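You operate a simulated robot arm through the tools that you are given. There is no shell and no other tool.

The job below is to be done with a simulated robot arm. You get a single attempt, and the scene is never put back.

Task
Thin the paint on the left plate at N23 with 2 more drops of water under High light.
Fine: dial to High first and that half off at the end; water from the dish beside the three jars by the teal-banded dropper; work it in with the teal-banded muller; put both back; the box's other half stays lit, its plate untouched.

Only the result counts: the job must be done as asked and must still hold three seconds after the hand-in. Knocking over, shifting, dropping, spilling or breaking anything else fails it.

Robot
A 7-joint arm with a two-finger parallel gripper, fixed in place. Base frame: the origin is at the foot of the arm, x ahead of it, y to its left, z up; the work surface is at about z = 0.95. Units: m, degrees, N and s.
With the tool pointing down near the work surface it reaches from about 0.1 to 0.62 m from the base axis. Its first joint turns from -66.0 to 66.0 degrees. Payload 1.57 kg.
Tool frame: the origin (TCP) lies between the finger pads and is the grasp point; the fingertips stand 0.03 m ahead of it; z points along the fingers, y is the line along which they close. The gripper opens to 0.08 m. The fingers are 0.017 m wide and 0.012 m thick; the gripper's body (0.04 by 0.082 m) begins 0.08 m behind the TCP.
Orientation is that of the tool frame in the base frame, as a unit quaternion [w, x, y, z]. With the fingers straight down and closing along the base's y, the tool's x points along the base's -x, its y along +y and its z along -z.

Tools
- The arm moves only by the tool servo_tool. Its argument "plan" is a list of rows, each a list of 3 entries, a list of its own where there are three numbers: the turn, a rotation vector about the tool's x, y, z in degrees, then the shift along the tool's x, y, z in m, then the finger opening in m, from 0 to 0.08. In form: [[[rx, ry, rz], [x, y, z], hand], ...]. A call has 1 to 20 rows; each row shifts and turns the commanded pose from where the row before left it, along the tool's axes as they then stand. Rows are played at 5 a second. More than 0.05 m and 8.6 degrees between two rows, or a gripper value outside its range, and nothing of the call is played. Where a pose cannot be reached the arm comes as near as it can. A force on the tool above 70 N (or 10 N above the force at the start of the call, whichever is more), or a blocked arm, ends the call early, and 0.2 s more pass. The fingers move at their own pace (about 0.072 m/s each) and stop on an object; they squeeze with about 32 N. The grip force told is the motor's: it shows also when the fingers shut on nothing. Time passes only in rows, and 0.2 s behind the last, so rows that do not move let the fingers close. The reply holds the time, the measured pose of the TCP, the force on the tool along the base axes, the opening and the grip force, in the units named above and with some noise, with the torque about the TCP (base axes, N m) and any sound that the robot's microphone picked up, and new pictures: "views" is both (left out), scene, wrist or none.
- Cameras (640 x 400 px; columns grow to the right, rows downward): "scene" is fixed at [0.0495, 0.4336, 1.4111]; the picture's right is [-0.82, -0.57, 0.00], its down [-0.40, 0.57, -0.72] and it looks along [0.42, -0.59, -0.69] (base axes); focal length 261 px, centre (320, 200). "wrist" rides on the gripper at [0.072, -0.007, -0.122] in the tool frame; the picture's right is [0.09, 1.00, 0.00], its down [-0.84, 0.08, -0.54] and it looks along [-0.54, 0.05, 0.84] (tool axes); focal length 238 px, centre (320, 200). There is no depth. A picture from a camera that has moved, and an enlarged one, comes with that camera's place and axes in the base frame and with its lens.
- close_up(camera, box): a new picture of the part [left, top, right, bottom] of that camera's present view, enlarged. The clock stands still meanwhile.
- sign_off(): hands the job in; it is judged then, once.

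Nothing tells you positions but the pictures and the camera data. Unless the task says otherwise, let go and move clear before handing in.

The tools are called after "Call:" as name(argument=value, ...) on one line, values as JSON. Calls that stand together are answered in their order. servo_tool: Moves the arm, as the interface text tells. Its arguments: {"type":"object","properties":{"plan":{"type":"array"},"views":{"type":"string","enum":["both","scene","wrist","none"]}},"required":["plan"]} The other tools are called the same way: close_up (camera, box) takes an enlarged picture of a part of a camera's view; sign_off () hands the job in.

At the start:

```text
time_s: 0.0
eef_pos: [0.3516, 0.1679, 1.2108]
tcp_rot: [0.0, 0.0, 1.0, -0.001]
wrist_force: [-0.2, 0.1, -0.4]
moment: [-0.04, -0.01, -0.01]
grip_width: 0.0801
finger_force: 0.1
```

scene: 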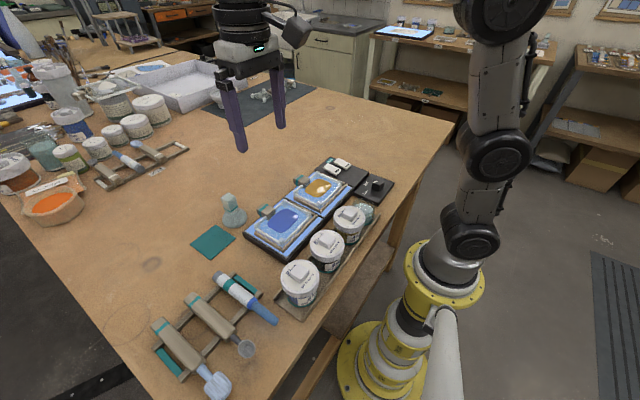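
wrist: 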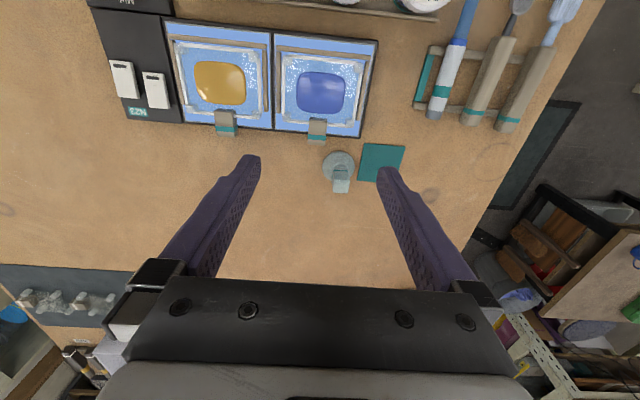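

I see a light box with two plates (orange and blue paint), switches and a dial beside it, three jars in a tray, and a rack with a teal-banded dropper and other tools. I'll look closer before moving.

Call:
close_up(camera="scene", box=[230, 140, 400, 250])

Call:
close_up(camera="scene", box=[130, 250, 300, 400])

Call:
close_up(camera="wrist", box=[80, 0, 400, 200])

Call:
close_up(camera="wrist", box=[380, 0, 620, 150])

Call:
close_up(camera="scene", box=[0, 50, 220, 230])

```text
3.64 times, centred on (315, 195) of scene
camera zoom: at [0.0495, 0.4336, 1.4111], right [-0.82, -0.57, 0.0], down [-0.4, 0.57, -0.72], along [0.42, -0.59, -0.69], focal length 948 px, centre (338, 218)
```

zoom: 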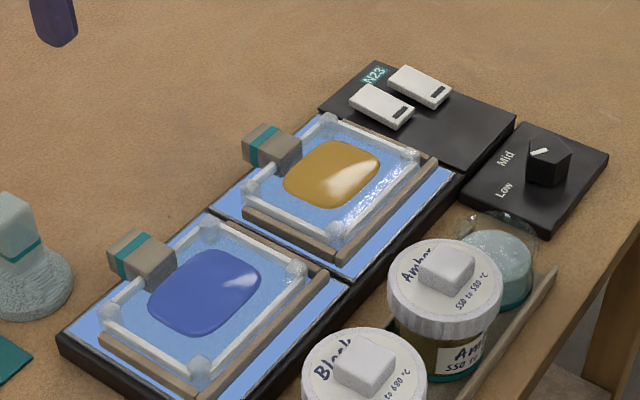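

```text
2.67 times, centred on (215, 325) of scene
camera zoom: at [0.0495, 0.4336, 1.4111], right [-0.82, -0.57, 0.0], down [-0.4, 0.57, -0.72], along [0.42, -0.59, -0.69], focal length 695 px, centre (600, -133)
```

zoom: 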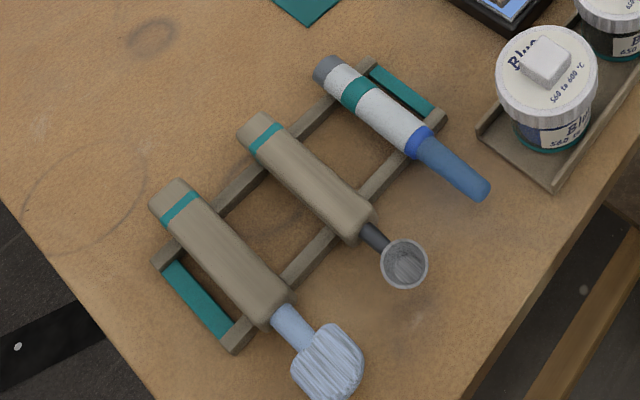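

```text
2.00 times, centred on (240, 100) of wrist
camera zoom: at [0.2774, 0.1613, 1.3319], right [-0.09, 1.0, 0.0], down [0.84, 0.08, 0.54], along [0.54, 0.05, -0.84], focal length 477 px, centre (480, 400)
```

zoom: 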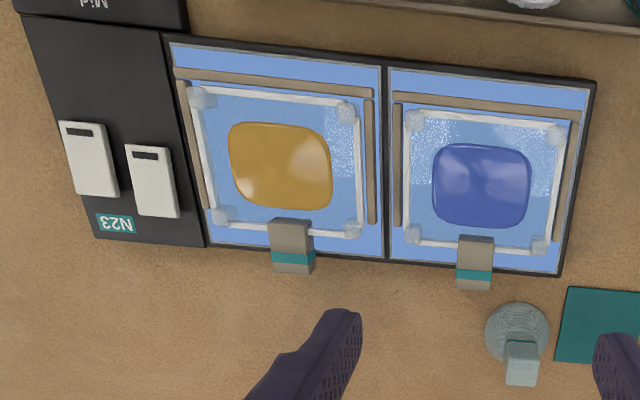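

```text
2.67 times, centred on (500, 75) of wrist
camera zoom: at [0.2774, 0.1613, 1.3319], right [-0.09, 1.0, 0.0], down [0.84, 0.08, 0.54], along [0.54, 0.05, -0.84], focal length 636 px, centre (-160, 533)
```

zoom: 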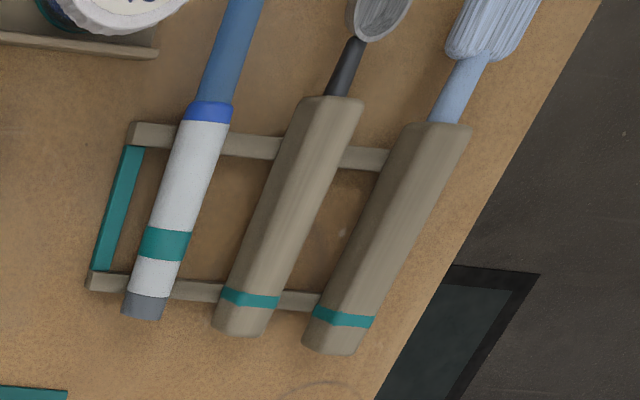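

```text
2.22 times, centred on (110, 140) of scene
camera zoom: at [0.0495, 0.4336, 1.4111], right [-0.82, -0.57, 0.0], down [-0.4, 0.57, -0.72], along [0.42, -0.59, -0.69], focal length 579 px, centre (787, 333)
```

zoom: 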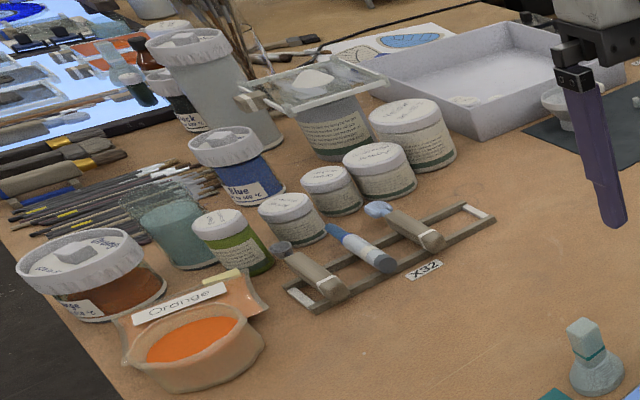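

The blue plate is on the +y side, which is left from the robot's side, and the N23 label reads upright from there too. Next I'll zoom in on the switches, dial, water dish, muller, clips and dropper.

Call:
close_up(camera="scene", box=[310, 145, 400, 205])

Call:
close_up(camera="scene", box=[200, 185, 290, 245])

Call:
close_up(camera="scene", box=[200, 260, 290, 330])

Call:
close_up(camera="wrist", box=[85, 0, 185, 130])

Call:
close_up(camera="scene", box=[320, 185, 400, 240])

Call:
close_up(camera="wrist", box=[270, 30, 420, 210])

Call:
close_up(camera="scene", box=[0, 100, 120, 200])

```text
6.67 times, centred on (355, 175) of scene
camera zoom: at [0.0495, 0.4336, 1.4111], right [-0.82, -0.57, 0.0], down [-0.4, 0.57, -0.72], along [0.42, -0.59, -0.69], focal length 1738 px, centre (87, 367)
```

zoom: 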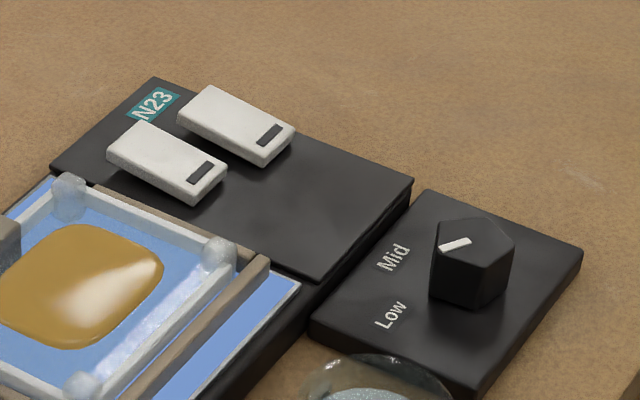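

```text
6.67 times, centred on (245, 215) of scene
camera zoom: at [0.0495, 0.4336, 1.4111], right [-0.82, -0.57, 0.0], down [-0.4, 0.57, -0.72], along [0.42, -0.59, -0.69], focal length 1738 px, centre (820, 100)
```

zoom: 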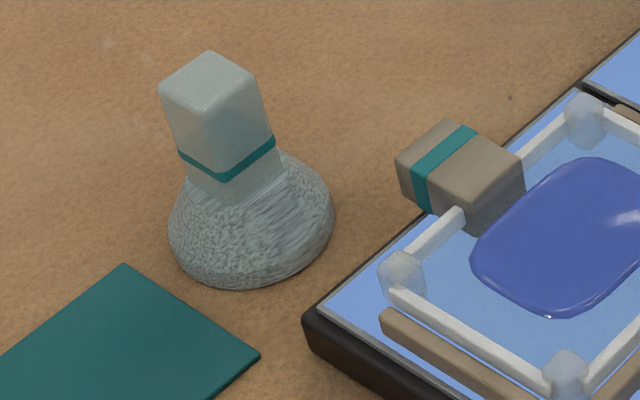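

```text
5.71 times, centred on (245, 295) of scene
camera zoom: at [0.0495, 0.4336, 1.4111], right [-0.82, -0.57, 0.0], down [-0.4, 0.57, -0.72], along [0.42, -0.59, -0.69], focal length 1490 px, centre (749, -343)
```

zoom: 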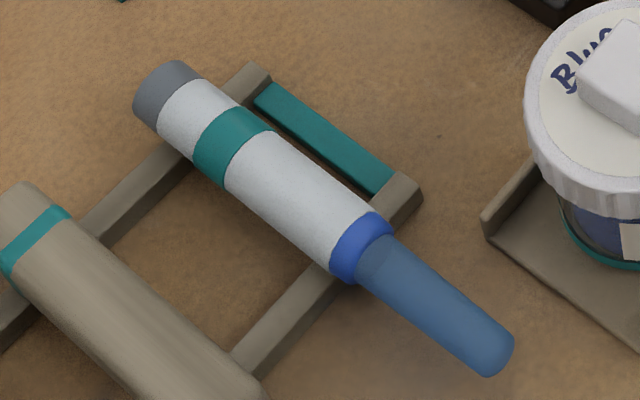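

```text
3.08 times, centred on (135, 65) of wrist
camera zoom: at [0.2774, 0.1613, 1.3319], right [-0.09, 1.0, 0.0], down [0.84, 0.08, 0.54], along [0.54, 0.05, -0.84], focal length 733 px, centre (889, 615)
```

zoom: 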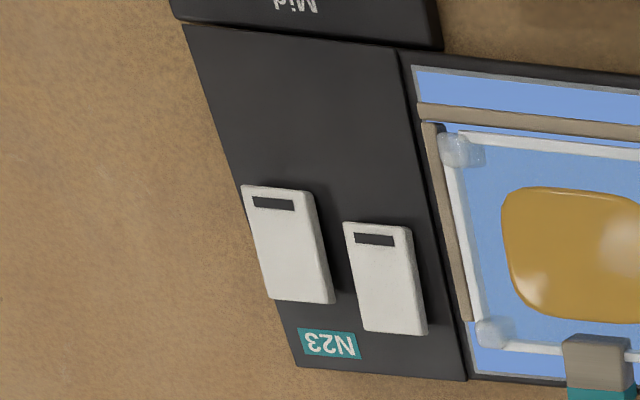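

```text
7.27 times, centred on (360, 212) of scene
camera zoom: at [0.0495, 0.4336, 1.4111], right [-0.82, -0.57, 0.0], down [-0.4, 0.57, -0.72], along [0.42, -0.59, -0.69], focal length 1896 px, centre (29, 109)
```

zoom: 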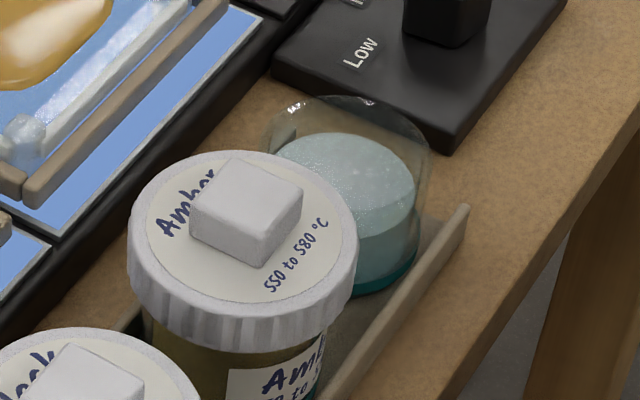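

```text
2.22 times, centred on (345, 120) of wrist
camera zoom: at [0.2774, 0.1613, 1.3319], right [-0.09, 1.0, 0.0], down [0.84, 0.08, 0.54], along [0.54, 0.05, -0.84], focal length 530 px, centre (264, 378)
```

zoom: 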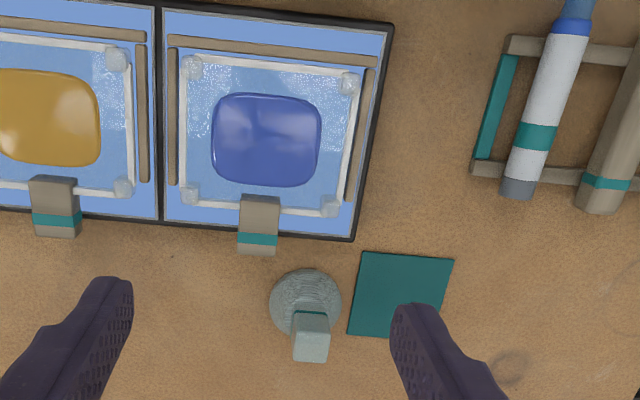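

```text
4.00 times, centred on (60, 150) of scene
camera zoom: at [0.0495, 0.4336, 1.4111], right [-0.82, -0.57, 0.0], down [-0.4, 0.57, -0.72], along [0.42, -0.59, -0.69], focal length 1043 px, centre (1360, 400)
```

zoom: 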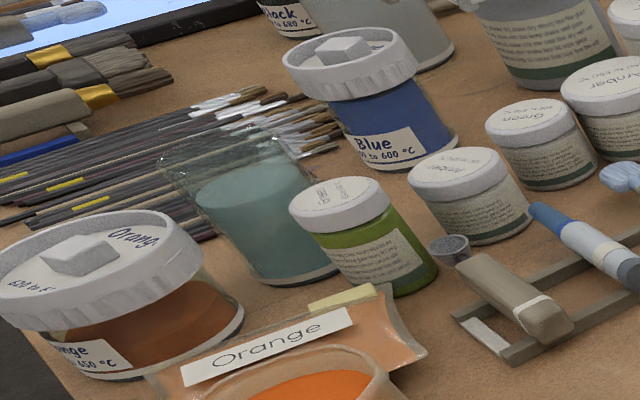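

The muller stands beside the teal pad. The dial's High label isn't visible from here, so I'll move the wrist camera over the dial and dish at the same height to look.

Call:
servo_tool(plan=[[[0, 0, 0], [0.017, -0.0365, 0], 0.08], [[0, 0, 0], [0.017, -0.0365, 0], 0.08], [[0, 0, 0], [0.017, -0.0365, 0], 0.08], [[0, 0, 0], [0.017, -0.0365, 0], 0.08], [[0, 0, 0], [0.017, -0.0365, 0], 0.08], [[0, 0, 0], [0.017, -0.0365, 0], 0.08], [[0, 0, 0], [0, 0, 0], 0.08]])

```text
time_s: 1.6
eef_pos: [0.2488, -0.0531, 1.2098]
tcp_rot: [0.001, 0.0, 1.0, 0.0]
wrist_force: [0.0, -0.2, -1.3]
moment: [0.0, 0.01, 0.05]
grip_width: 0.08
finger_force: 0.0
camera wrist: at [0.1754, -0.0584, 1.3317], right [-0.09, 1.0, 0.0], down [0.84, 0.08, 0.54], along [0.54, 0.05, -0.84], focal length 238 px, centre (320, 200)
```

scene: 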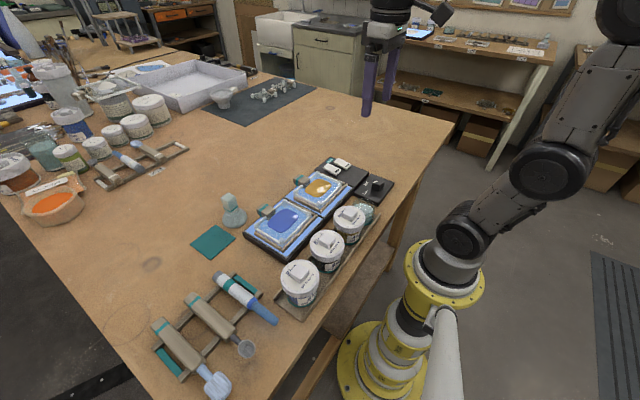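
wrist: 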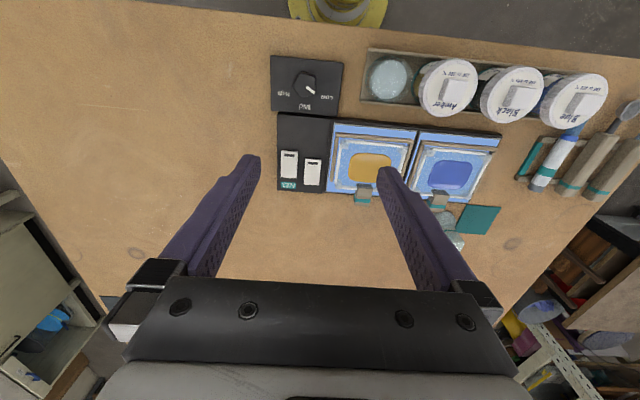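

Now the dial, dish and jars are all in view. I'll zoom in on each.

Call:
close_up(camera="wrist", box=[262, 48, 352, 120])

Call:
close_up(camera="wrist", box=[265, 105, 345, 200])

Call:
close_up(camera="wrist", box=[350, 40, 640, 240])

Call:
close_up(camera="wrist", box=[350, 40, 450, 110])

```text
5.56 times, centred on (307, 84) of wrist
camera zoom: at [0.1754, -0.0584, 1.3317], right [-0.09, 1.0, 0.0], down [0.84, 0.08, 0.54], along [0.54, 0.05, -0.84], focal length 1324 px, centre (392, 844)
```

zoom: 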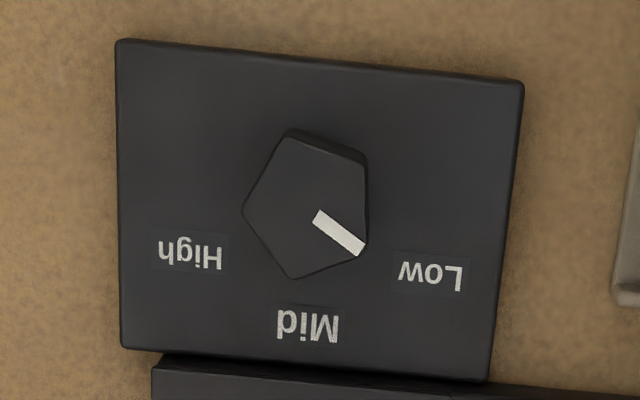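

```text
4.21 times, centred on (305, 152) of wrist
camera zoom: at [0.1754, -0.0584, 1.3317], right [-0.09, 1.0, 0.0], down [0.84, 0.08, 0.54], along [0.54, 0.05, -0.84], focal length 1004 px, centre (383, 400)
```

zoom: 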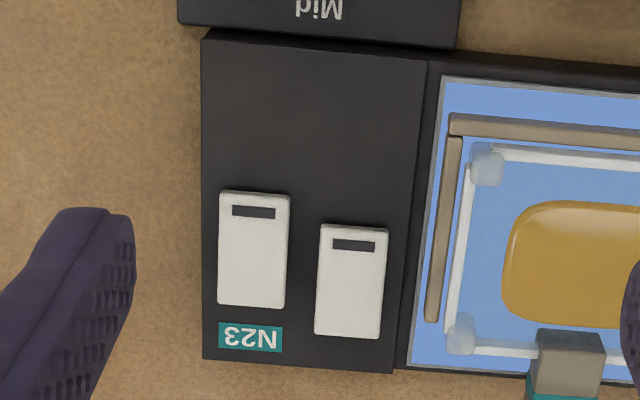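

```text
2.00 times, centred on (495, 140) of wrist
camera zoom: at [0.1754, -0.0584, 1.3317], right [-0.09, 1.0, 0.0], down [0.84, 0.08, 0.54], along [0.54, 0.05, -0.84], focal length 477 px, centre (-30, 320)
```

zoom: 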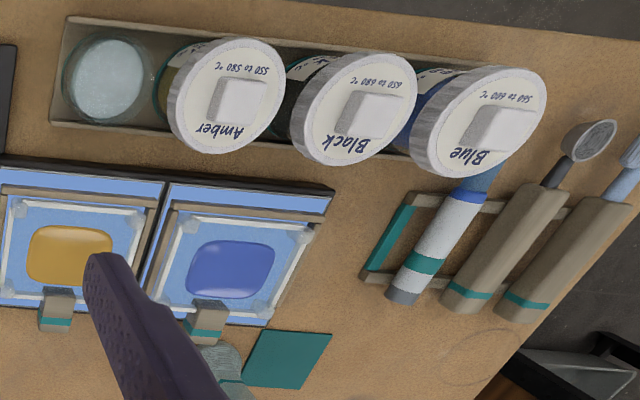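

```text
5.71 times, centred on (400, 75) of wrist
camera zoom: at [0.1754, -0.0584, 1.3317], right [-0.09, 1.0, 0.0], down [0.84, 0.08, 0.54], along [0.54, 0.05, -0.84], focal length 1362 px, centre (-137, 914)
```

zoom: 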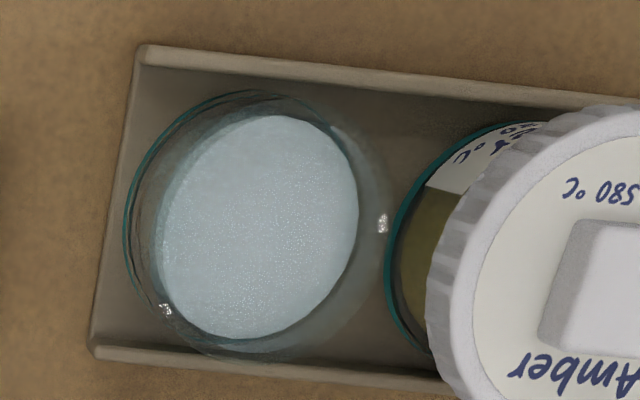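

The dial pointer is at Low, about 60° to the +y side of straight ahead, so High is about 120° clockwise. The knob is a pentagon at about (0.220, -0.075) with its top near z 0.988, and the panel top is near 0.964. I'll hover above it with the gripper yawed to line up with a corner and the flat opposite it.

Call:
servo_tool(plan=[[[0, 0, -8.4], [0.0096, -0.0071, 0.03], 0.08], [[0, 0, -8.4], [0, 0, 0.03], 0.06], [[0, 0, -8.4], [0, 0, 0.03], 0.06], [[0, 0, -8.4], [0, 0, 0.03], 0.06], [[0, 0, -8.4], [0, 0, 0.0], 0.06], [[0, 0, 0], [0, 0, 0], 0.06]])

```text
time_s: 3.0
eef_pos: [0.2385, -0.0599, 1.089]
tcp_rot: [0.0, -0.359, 0.933, -0.001]
wrist_force: [0.0, 0.3, -0.4]
moment: [0.05, 0.06, 0.0]
grip_width: 0.0601
finger_force: 0.1
camera wrist: at [0.1883, -0.1119, 1.2114], right [-0.74, 0.68, 0.0], down [0.57, 0.62, 0.54], along [0.37, 0.4, -0.84], focal length 238 px, centre (320, 200)
```

scene: 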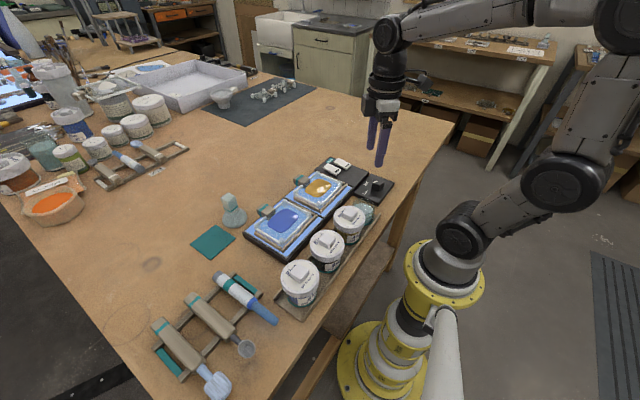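
wrist: 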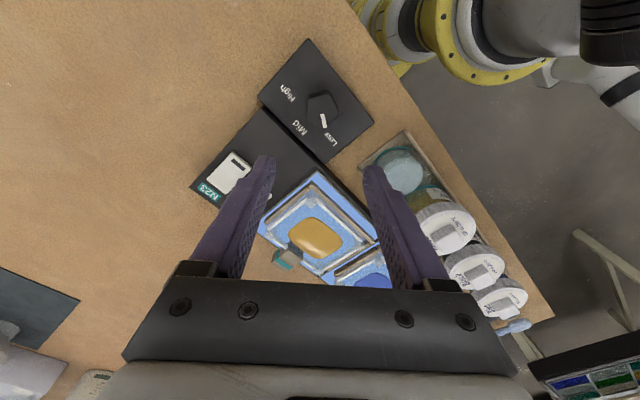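

I'm yawed 42° and above the dial. I'll measure the knob precisely from here.

Call:
close_up(camera="wrist", box=[256, 40, 384, 168])

Call:
close_up(camera="scene", box=[340, 150, 420, 210])

```text
3.12 times, centred on (320, 104) of wrist
camera zoom: at [0.1883, -0.1119, 1.2114], right [-0.74, 0.68, 0.0], down [0.57, 0.62, 0.54], along [0.37, 0.4, -0.84], focal length 745 px, centre (320, 500)
```

zoom: 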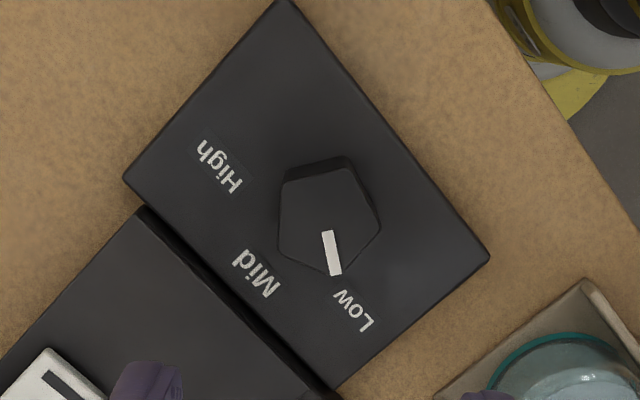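

```text
6.67 times, centred on (380, 180) of scene
camera zoom: at [0.0495, 0.4336, 1.4111], right [-0.82, -0.57, 0.0], down [-0.4, 0.57, -0.72], along [0.42, -0.59, -0.69], focal length 1738 px, centre (-80, 333)
```

zoom: 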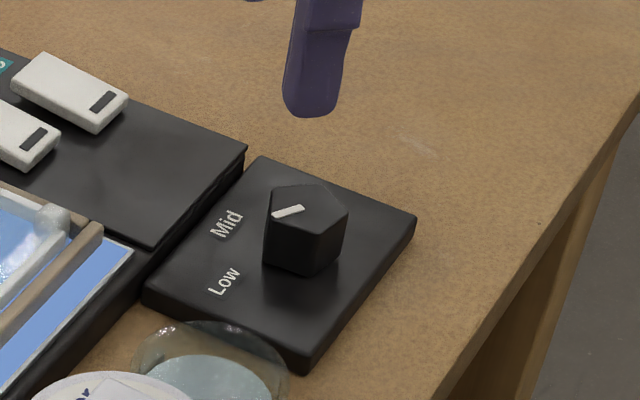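

The knob centre is about (0.220, -0.075), its top about z 0.985, and the pointer is near 59°. I'll centre over it and come down to just above it.

Call:
servo_tool(plan=[[[0, 0, 0], [0.0238, 0.0027, 0], 0.06], [[0, 0, 0], [0, 0, 0.03], 0.06], [[0, 0, 0], [0, 0, 0.025], 0.06], [[0, 0, 0], [0, 0, 0], 0.06]])

Call:
close_up(camera="scene", box=[340, 140, 420, 210])

Call:
close_up(camera="wrist", box=[220, 80, 420, 280])

```text
time_s: 4.0
eef_pos: [0.2186, -0.0731, 1.0356]
tcp_rot: [-0.001, -0.358, 0.934, 0.001]
wrist_force: [0.9, -0.5, -0.3]
moment: [0.04, 0.01, -0.04]
grip_width: 0.0601
finger_force: 0.1
camera wrist: at [0.1683, -0.1248, 1.1564], right [-0.73, 0.68, 0.0], down [0.57, 0.62, 0.54], along [0.37, 0.4, -0.84], focal length 238 px, centre (320, 200)
```

scene: 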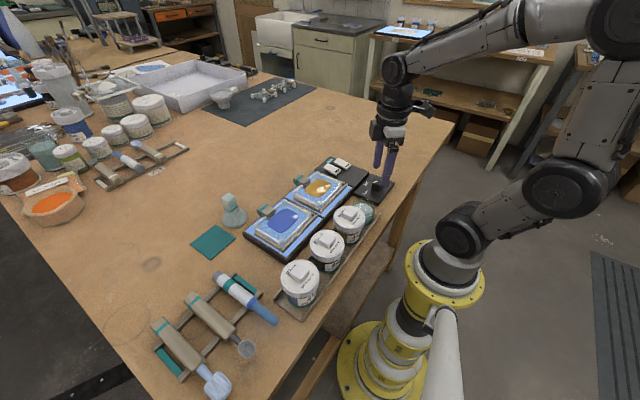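
wrist: 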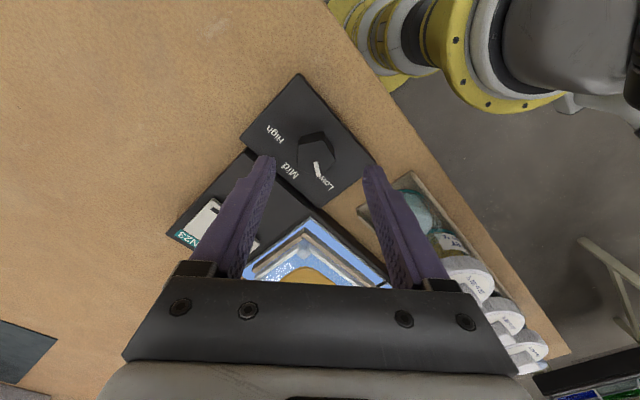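

```text
5.71 times, centred on (380, 175) of scene
camera zoom: at [0.0495, 0.4336, 1.4111], right [-0.82, -0.57, 0.0], down [-0.4, 0.57, -0.72], along [0.42, -0.59, -0.69], focal length 1490 px, centre (-23, 343)
```

zoom: 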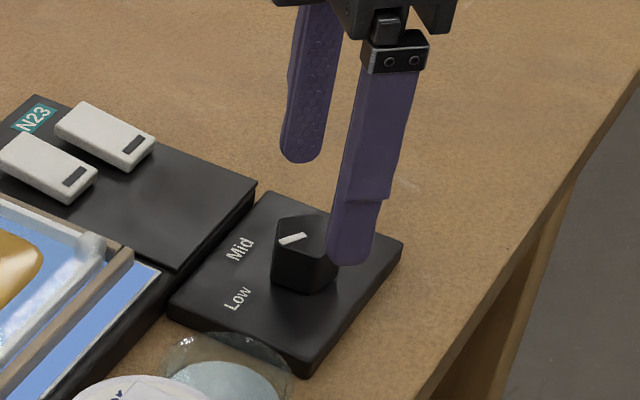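

```text
2.00 times, centred on (320, 180) of wrist
camera zoom: at [0.1683, -0.1248, 1.1564], right [-0.73, 0.68, 0.0], down [0.57, 0.62, 0.54], along [0.37, 0.4, -0.84], focal length 477 px, centre (320, 240)
```

zoom: 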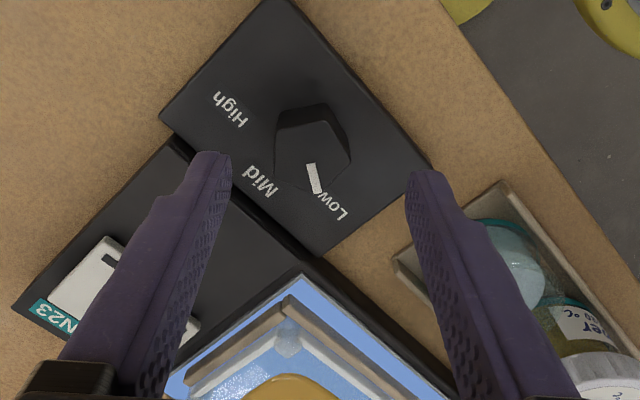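

The fingers straddle the knob evenly. I'll descend so the tips sit about 7 mm above the panel, then close.

Call:
servo_tool(plan=[[[0, 0, 0], [0, 0, 0.018], 0.05], [[0, 0, 0], [0, 0, 0.016], 0.05], [[0, 0, 0], [0, 0, 0], 0.05], [[0, 0, 0], [0, 0, 0], 0.0], [[0, 0, 0], [0, 0, 0], 0.0], [[0, 0, 0], [0, 0, 0], 0.0]])

Call:
close_up(camera="scene", box=[340, 140, 420, 210])

```text
time_s: 5.4
eef_pos: [0.2203, -0.0743, 1.0023]
tcp_rot: [0.001, -0.359, 0.933, -0.001]
wrist_force: [14.6, -19.7, -7.3]
moment: [-0.34, 0.18, -0.04]
grip_width: 0.0299
finger_force: 39.3
camera wrist: at [0.1698, -0.1261, 1.1234], right [-0.73, 0.68, -0.01], down [0.57, 0.62, 0.54], along [0.37, 0.4, -0.84], focal length 238 px, centre (320, 200)
```

scene: 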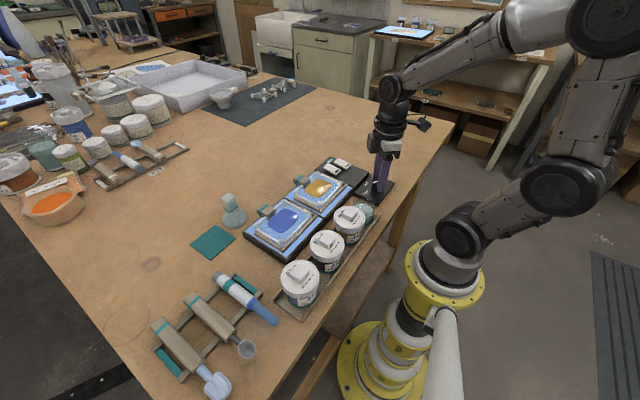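
wrist: 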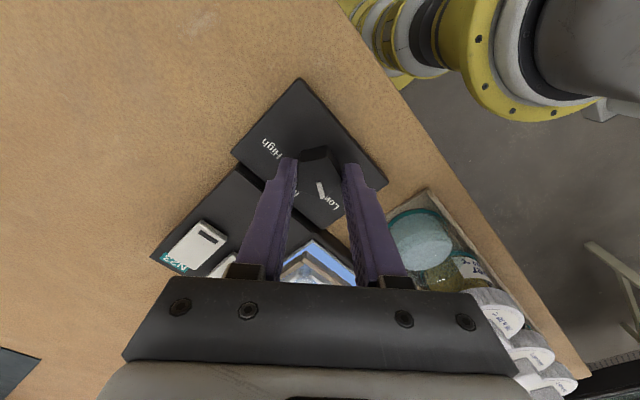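

```text
5.71 times, centred on (380, 175) of scene
camera zoom: at [0.05, 0.4331, 1.4112], right [-0.82, -0.57, 0.0], down [-0.4, 0.57, -0.72], along [0.41, -0.59, -0.69], focal length 1490 px, centre (-23, 343)
```

zoom: 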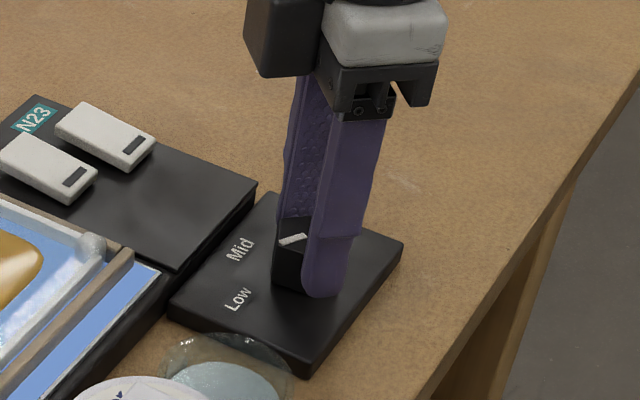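

The grip is firm at 0.030 m wide, with about a 2 mm sideways offset. I'll relieve that and begin turning clockwise seen from above.

Call:
servo_tool(plan=[[[0, 0, 0], [0, -0.002, 0], 0.0], [[0, 0, 8], [-0.0002, 0, 0], 0.0], [[0, 0, 8], [-0.0002, 0, 0], 0.0], [[0, 0, 8], [-0.0002, 0, 0], 0.0], [[0, 0, 8], [-0.0002, 0, 0], 0.0], [[0, 0, 0], [0, 0, 0], 0.0]])

Call:
close_up(camera="scene", box=[340, 140, 420, 210])

```text
time_s: 6.8
eef_pos: [0.2205, -0.0738, 1.002]
tcp_rot: [0.002, -0.085, 0.996, 0.0]
wrist_force: [1.3, 0.5, 16.3]
moment: [0.23, -0.34, -0.05]
grip_width: 0.0299
finger_force: 38.6
camera wrist: at [0.1501, -0.0919, 1.1234], right [-0.26, 0.97, 0.0], down [0.81, 0.22, 0.54], along [0.52, 0.14, -0.84], focal length 238 px, centre (320, 200)
```

scene: 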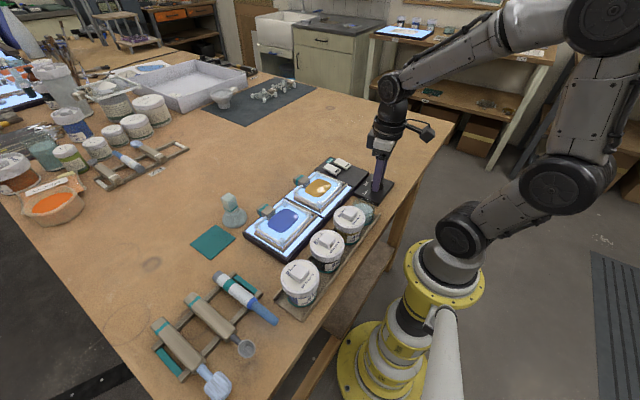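
wrist: 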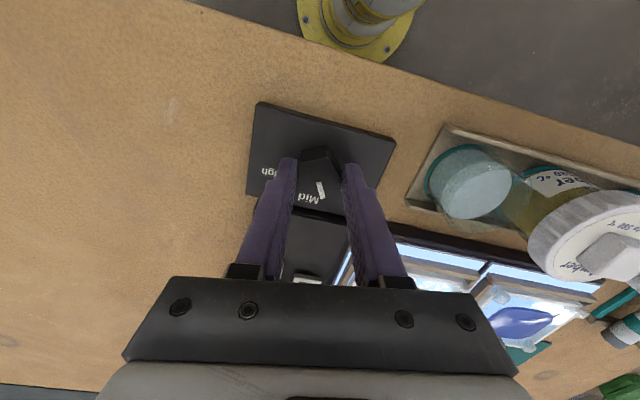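

```text
5.71 times, centred on (380, 175) of scene
camera zoom: at [0.0494, 0.4337, 1.411], right [-0.82, -0.57, 0.0], down [-0.4, 0.57, -0.72], along [0.42, -0.59, -0.69], focal length 1490 px, centre (-23, 343)
```

zoom: 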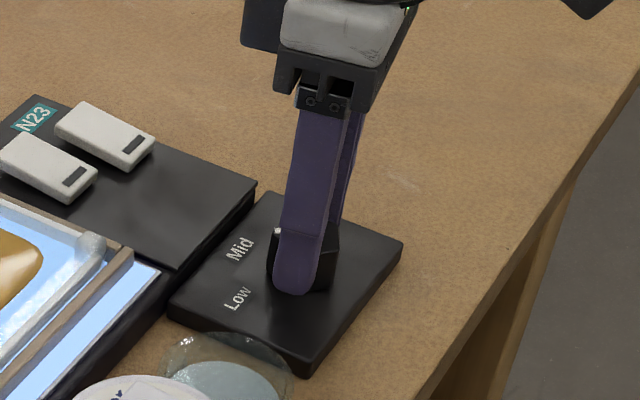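

The knob turns and the box got brighter. I'll keep going toward High.

Call:
servo_tool(plan=[[[0, 0, 8], [-0.0002, 0, -0.001], 0.0], [[0, 0, 8], [-0.0002, 0, 0], 0.0], [[0, 0, 8], [-0.0002, 0, 0], 0.0], [[0, 0, 8], [-0.0002, 0, 0], 0.0], [[0, 0, 8], [-0.0002, 0, 0], 0.0], [[0, 0, 8], [-0.0002, 0, 0], 0.0], [[0, 0, 0], [0, 0, 0], 0.0]])

Call:
close_up(camera="wrist", box=[240, 80, 400, 240])

```text
time_s: 8.4
eef_pos: [0.2207, -0.0737, 1.0008]
tcp_rot: [-0.001, 0.327, 0.945, 0.0]
wrist_force: [3.7, 9.8, -5.2]
moment: [0.08, -0.55, -0.02]
grip_width: 0.0297
finger_force: 39.7
camera wrist: at [0.1607, -0.0336, 1.1236], right [0.54, 0.84, 0.0], down [0.71, -0.46, 0.54], along [0.45, -0.29, -0.84], focal length 238 px, centre (320, 200)
```

scene: 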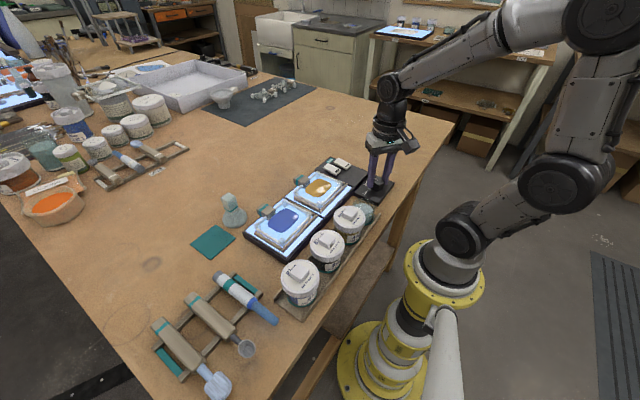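
wrist: 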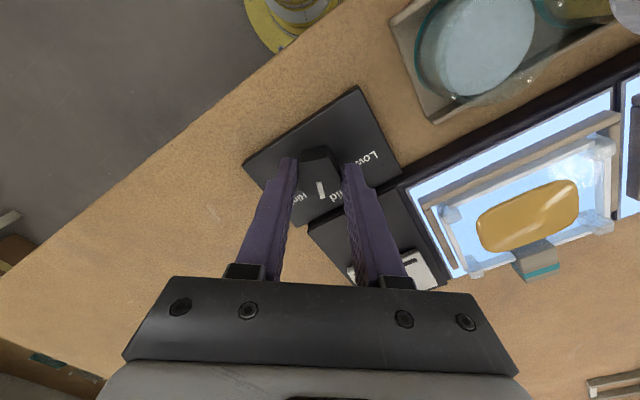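

```text
2.50 times, centred on (320, 160) of wrist
camera zoom: at [0.1607, -0.0336, 1.1236], right [0.54, 0.84, 0.0], down [0.71, -0.46, 0.54], along [0.45, -0.29, -0.84], focal length 596 px, centre (320, 300)
```

zoom: 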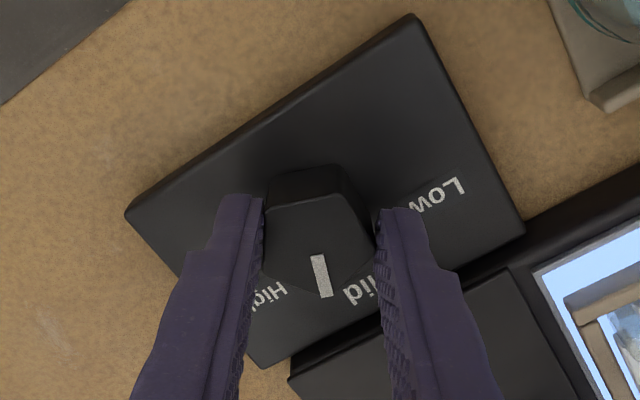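

80° turned so far; 40° more to reach High.

Call:
servo_tool(plan=[[[0, 0, 8], [-0.0002, 0, 0], 0.0], [[0, 0, 8], [-0.0002, 0, 0], 0.0], [[0, 0, 8], [-0.0002, 0, 0], 0.0], [[0, 0, 8], [-0.0002, 0, 0], 0.0], [[0, 0, 7], [-0.0002, 0, 0], 0.0], [[0, 0, 0], [0, 0, 0], 0.0]])

Call:
close_up(camera="wrist", box=[240, 80, 400, 240])

```text
time_s: 9.8
eef_pos: [0.2238, -0.0738, 1.0016]
tcp_rot: [-0.001, 0.623, 0.782, 0.001]
wrist_force: [9.9, 15.6, -15.3]
moment: [0.58, -0.1, -0.02]
grip_width: 0.0299
finger_force: 38.9
camera wrist: at [0.1996, -0.0047, 1.1236], right [0.95, 0.31, 0.0], down [0.26, -0.8, 0.54], along [0.17, -0.51, -0.84], focal length 238 px, centre (320, 200)
```

scene: 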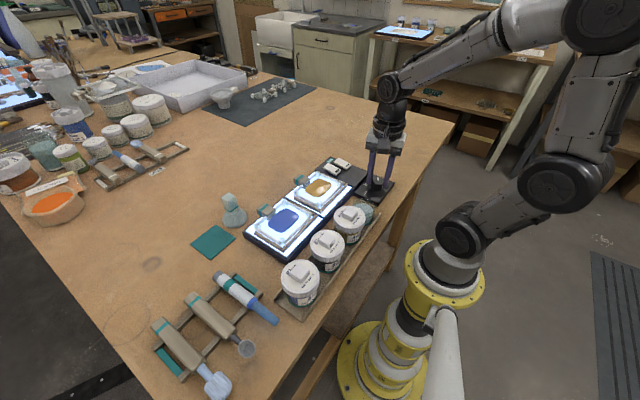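
wrist: 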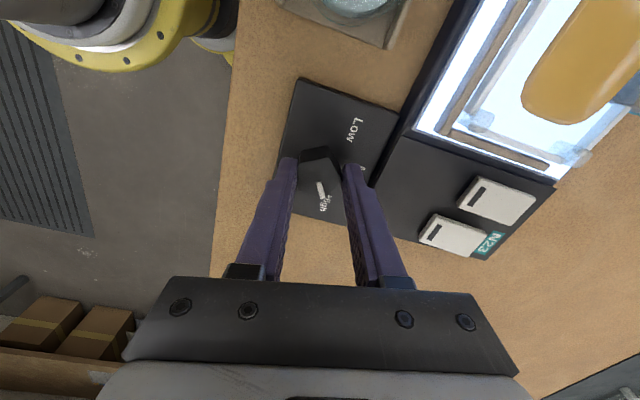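

```text
2.50 times, centred on (320, 160) of wrist
camera zoom: at [0.1996, -0.0047, 1.1236], right [0.95, 0.31, 0.0], down [0.26, -0.8, 0.54], along [0.17, -0.51, -0.84], focal length 596 px, centre (320, 300)
```

zoom: 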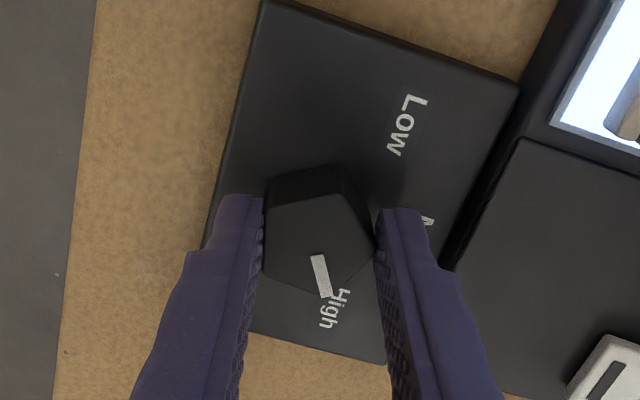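

The box is brighter and the pointer is at High. I'll release, lift and check.

Call:
servo_tool(plan=[[[0, 0, 0], [0, 0, 0], 0.055], [[0, 0, 0], [0, 0, 0], 0.055], [[0, 0, 0], [0, 0, -0.03], 0.055], [[0, 0, 0], [0, 0, -0.045], 0.055], [[0, 0, 0], [0, 0, -0.045], 0.055], [[0, 0, 0], [0, 0, 0], 0.055]])

Call:
close_up(camera="wrist", box=[220, 40, 420, 200])

Call:
close_up(camera="scene", box=[230, 140, 400, 250])

```text
time_s: 11.2
eef_pos: [0.2217, -0.0754, 1.1229]
tcp_rot: [0.0, 0.622, 0.783, 0.001]
wrist_force: [-0.5, 0.4, -0.6]
moment: [-0.01, -0.02, 0.02]
grip_width: 0.055
finger_force: 0.0
camera wrist: at [0.1992, -0.0063, 1.2442], right [0.95, 0.31, 0.0], down [0.26, -0.8, 0.54], along [0.17, -0.51, -0.84], focal length 238 px, centre (320, 200)
```

scene: 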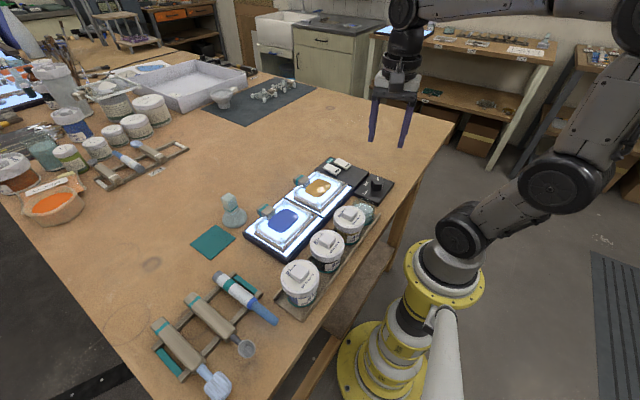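
wrist: 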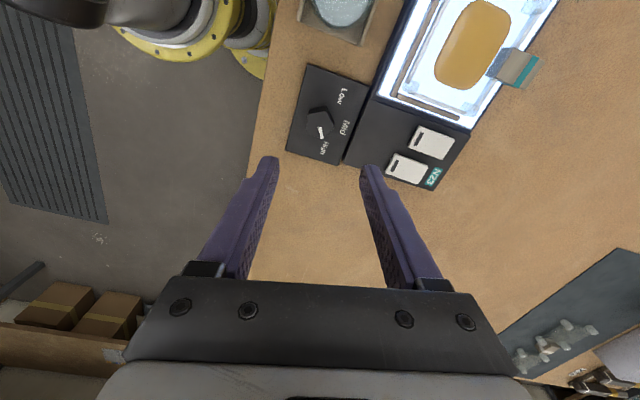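

```text
2.50 times, centred on (320, 120) of wrist
camera zoom: at [0.1992, -0.0063, 1.2442], right [0.95, 0.31, 0.0], down [0.26, -0.8, 0.54], along [0.17, -0.51, -0.84], focal length 596 px, centre (320, 400)
```

zoom: 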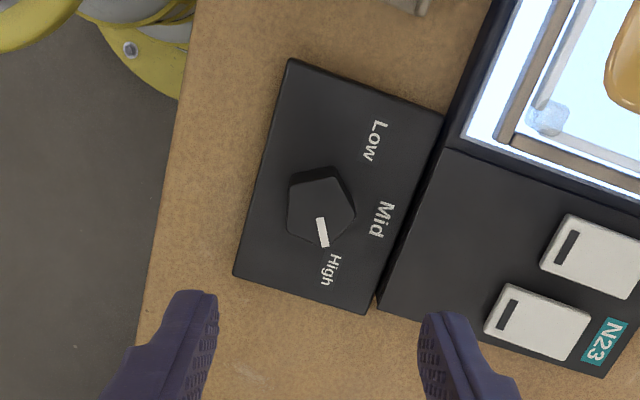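

```text
3.64 times, centred on (315, 195) of scene
camera zoom: at [0.0495, 0.4336, 1.4111], right [-0.82, -0.57, 0.0], down [-0.4, 0.57, -0.72], along [0.42, -0.59, -0.69], focal length 948 px, centre (338, 218)
```

zoom: 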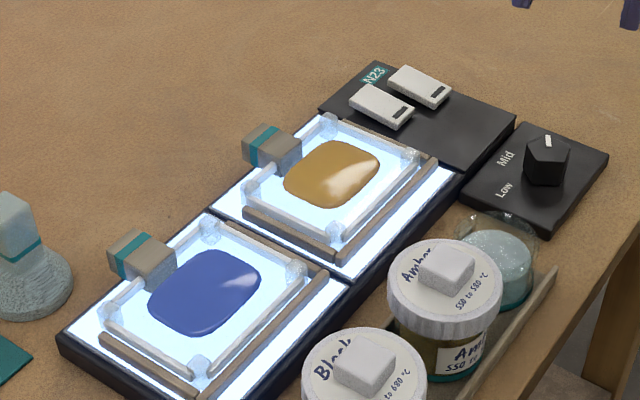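

The pointer is on High at -60° and both halves are brightly lit. Next I'll unwind the yaw and go look at the rack with the dropper.

Call:
servo_tool(plan=[[[0, 0, -8.55], [0, 0, -0.009], 0.055], [[0, 0, -8.55], [0, 0, -0.009], 0.055], [[0, 0, -8.55], [0, 0, -0.009], 0.055], [[0, 0, -8.55], [0, 0, -0.009], 0.055], [[0, 0, -8.55], [0, 0, -0.009], 0.055], [[0, 0, -8.55], [0, 0, -0.009], 0.055], [[0, 0, -8.55], [0, 0, -0.009], 0.055], [[0, 0, -8.55], [0, 0, -0.009], 0.055], [[0, 0, -8.55], [0, 0, -0.009], 0.055], [[0, 0, 0], [-0.0065, 0.042, 0], 0.06], [[0, 0, 0], [-0.0065, 0.042, 0], 0.06], [[0, 0, 0], [-0.0065, 0.042, 0], 0.06], [[0, 0, 0], [-0.0065, 0.042, 0], 0.06], [[0, 0, 0], [-0.0065, 0.042, 0], 0.06], [[0, 0, 0], [-0.0065, 0.042, 0], 0.06], [[0, 0, 0], [-0.0065, 0.042, 0], 0.06], [[0, 0, 0], [-0.0065, 0.042, 0], 0.06], [[0, 0, 0], [-0.0065, 0.042, 0], 0.06], [[0, 0, 0], [0, 0, 0], 0.06]])

```text
time_s: 15.2
eef_pos: [0.283, 0.304, 1.2035]
tcp_rot: [0.0, 0.001, 1.0, 0.001]
wrist_force: [-0.6, 0.0, -0.2]
moment: [-0.01, 0.01, -0.01]
grip_width: 0.0599
finger_force: 0.1
camera wrist: at [0.2102, 0.2982, 1.3251], right [-0.09, 1.0, 0.0], down [0.84, 0.08, 0.54], along [0.54, 0.05, -0.84], focal length 238 px, centre (320, 200)
```

scene: 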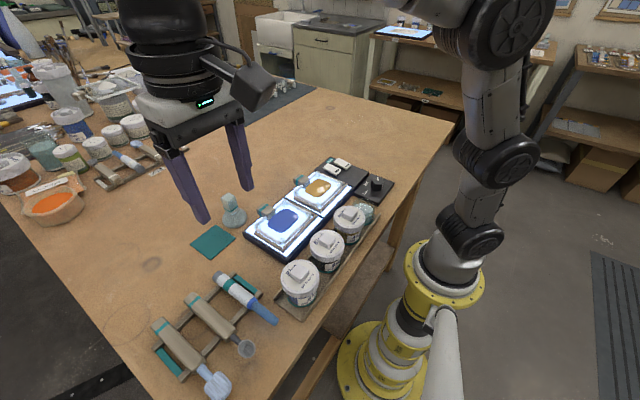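
wrist: 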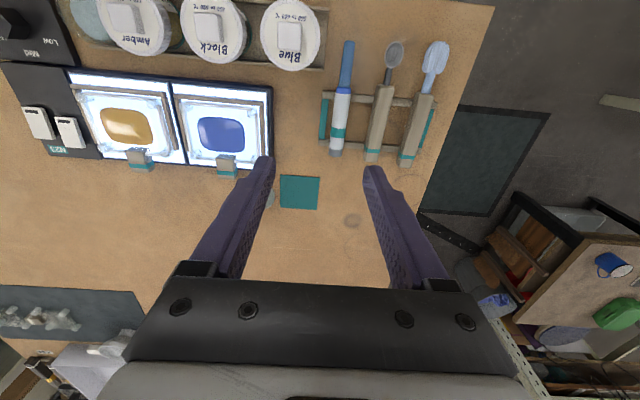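

Call:
close_up(camera="wrist", box=[300, 30, 460, 170])

Call:
close_up(camera="scene", box=[140, 255, 290, 395])

Call:
close_up(camera="scene", box=[235, 190, 385, 310])

Call:
close_up(camera="wrist", box=[50, 0, 340, 215])

```text
2.86 times, centred on (380, 100) of wrist
camera zoom: at [0.2102, 0.2982, 1.3251], right [-0.09, 1.0, 0.0], down [0.84, 0.08, 0.54], along [0.54, 0.05, -0.84], focal length 681 px, centre (149, 486)
```

zoom: 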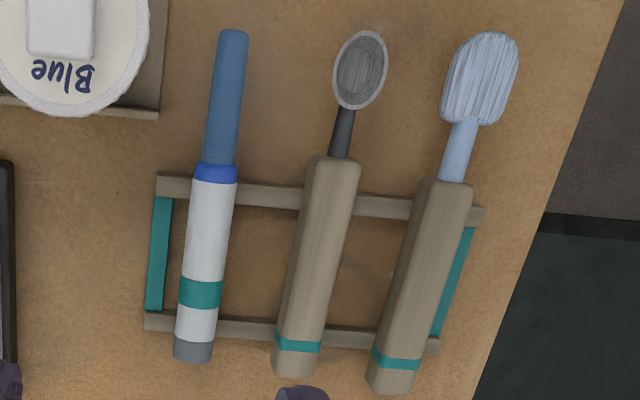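

```text
2.86 times, centred on (215, 325) of scene
camera zoom: at [0.0495, 0.4337, 1.4111], right [-0.82, -0.57, 0.0], down [-0.4, 0.57, -0.72], along [0.42, -0.59, -0.69], focal length 745 px, centre (620, -157)
```

zoom: 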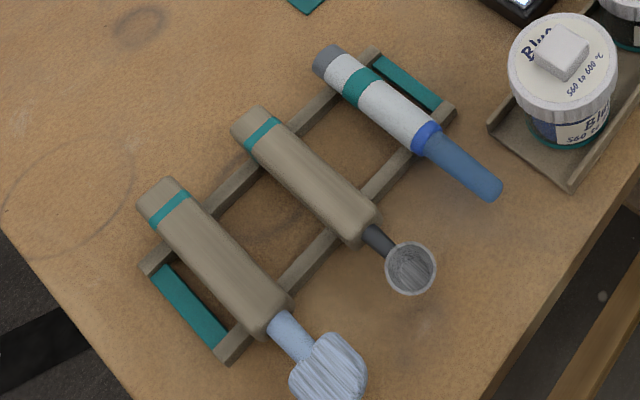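

```text
3.33 times, centred on (310, 250) of scene
camera zoom: at [0.0495, 0.4337, 1.4111], right [-0.82, -0.57, 0.0], down [-0.4, 0.57, -0.72], along [0.42, -0.59, -0.69], focal length 869 px, centre (353, 33)
```

zoom: 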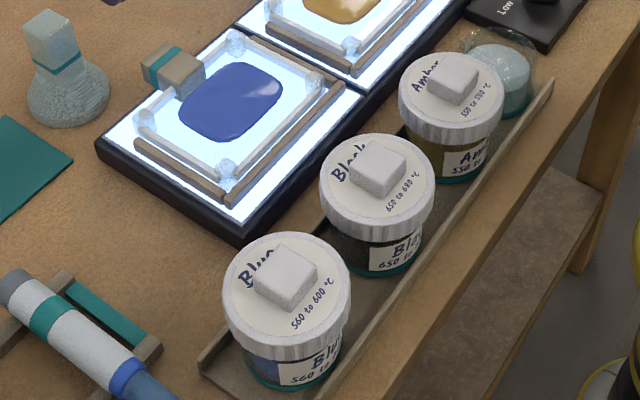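

```text
1.86 times, centred on (195, 108) of wrist
camera zoom: at [0.2102, 0.2982, 1.3251], right [-0.09, 1.0, 0.0], down [0.84, 0.08, 0.54], along [0.54, 0.05, -0.84], focal length 443 px, centre (553, 372)
```

zoom: 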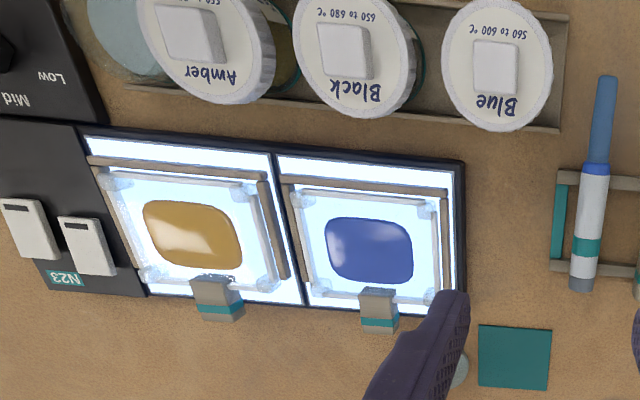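

The dropper lies along x at y≈0.3345, from its tip at x≈0.202 to its grey end at x≈0.350. I'll zoom in on the rack to judge heights before gripping.

Call:
close_up(camera="scene", box=[225, 265, 285, 315])

Call:
close_up(camera="wrist", box=[315, 80, 375, 165])

```text
8.00 times, centred on (255, 290) of scene
camera zoom: at [0.0495, 0.4337, 1.4111], right [-0.82, -0.57, 0.0], down [-0.4, 0.57, -0.72], along [0.42, -0.59, -0.69], focal length 2086 px, centre (840, -520)
```

zoom: 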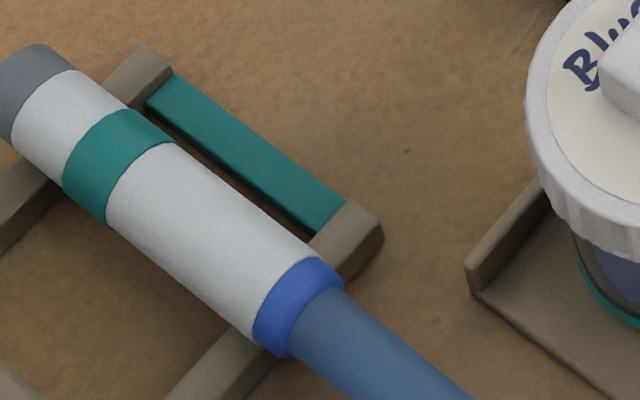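

```text
4.71 times, centred on (345, 122) of wrist
camera zoom: at [0.2102, 0.2982, 1.3251], right [-0.09, 1.0, 0.0], down [0.84, 0.08, 0.54], along [0.54, 0.05, -0.84], focal length 1122 px, centre (202, 565)
```

zoom: 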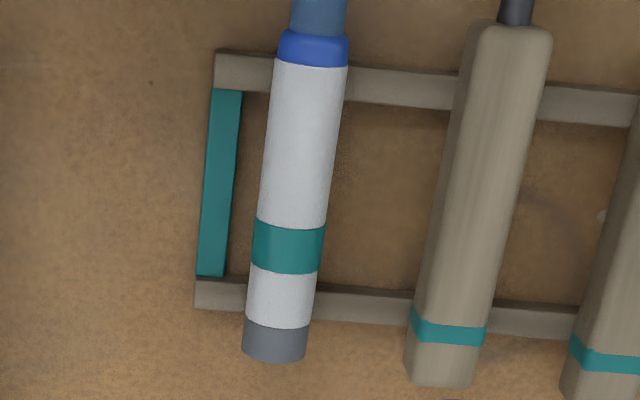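

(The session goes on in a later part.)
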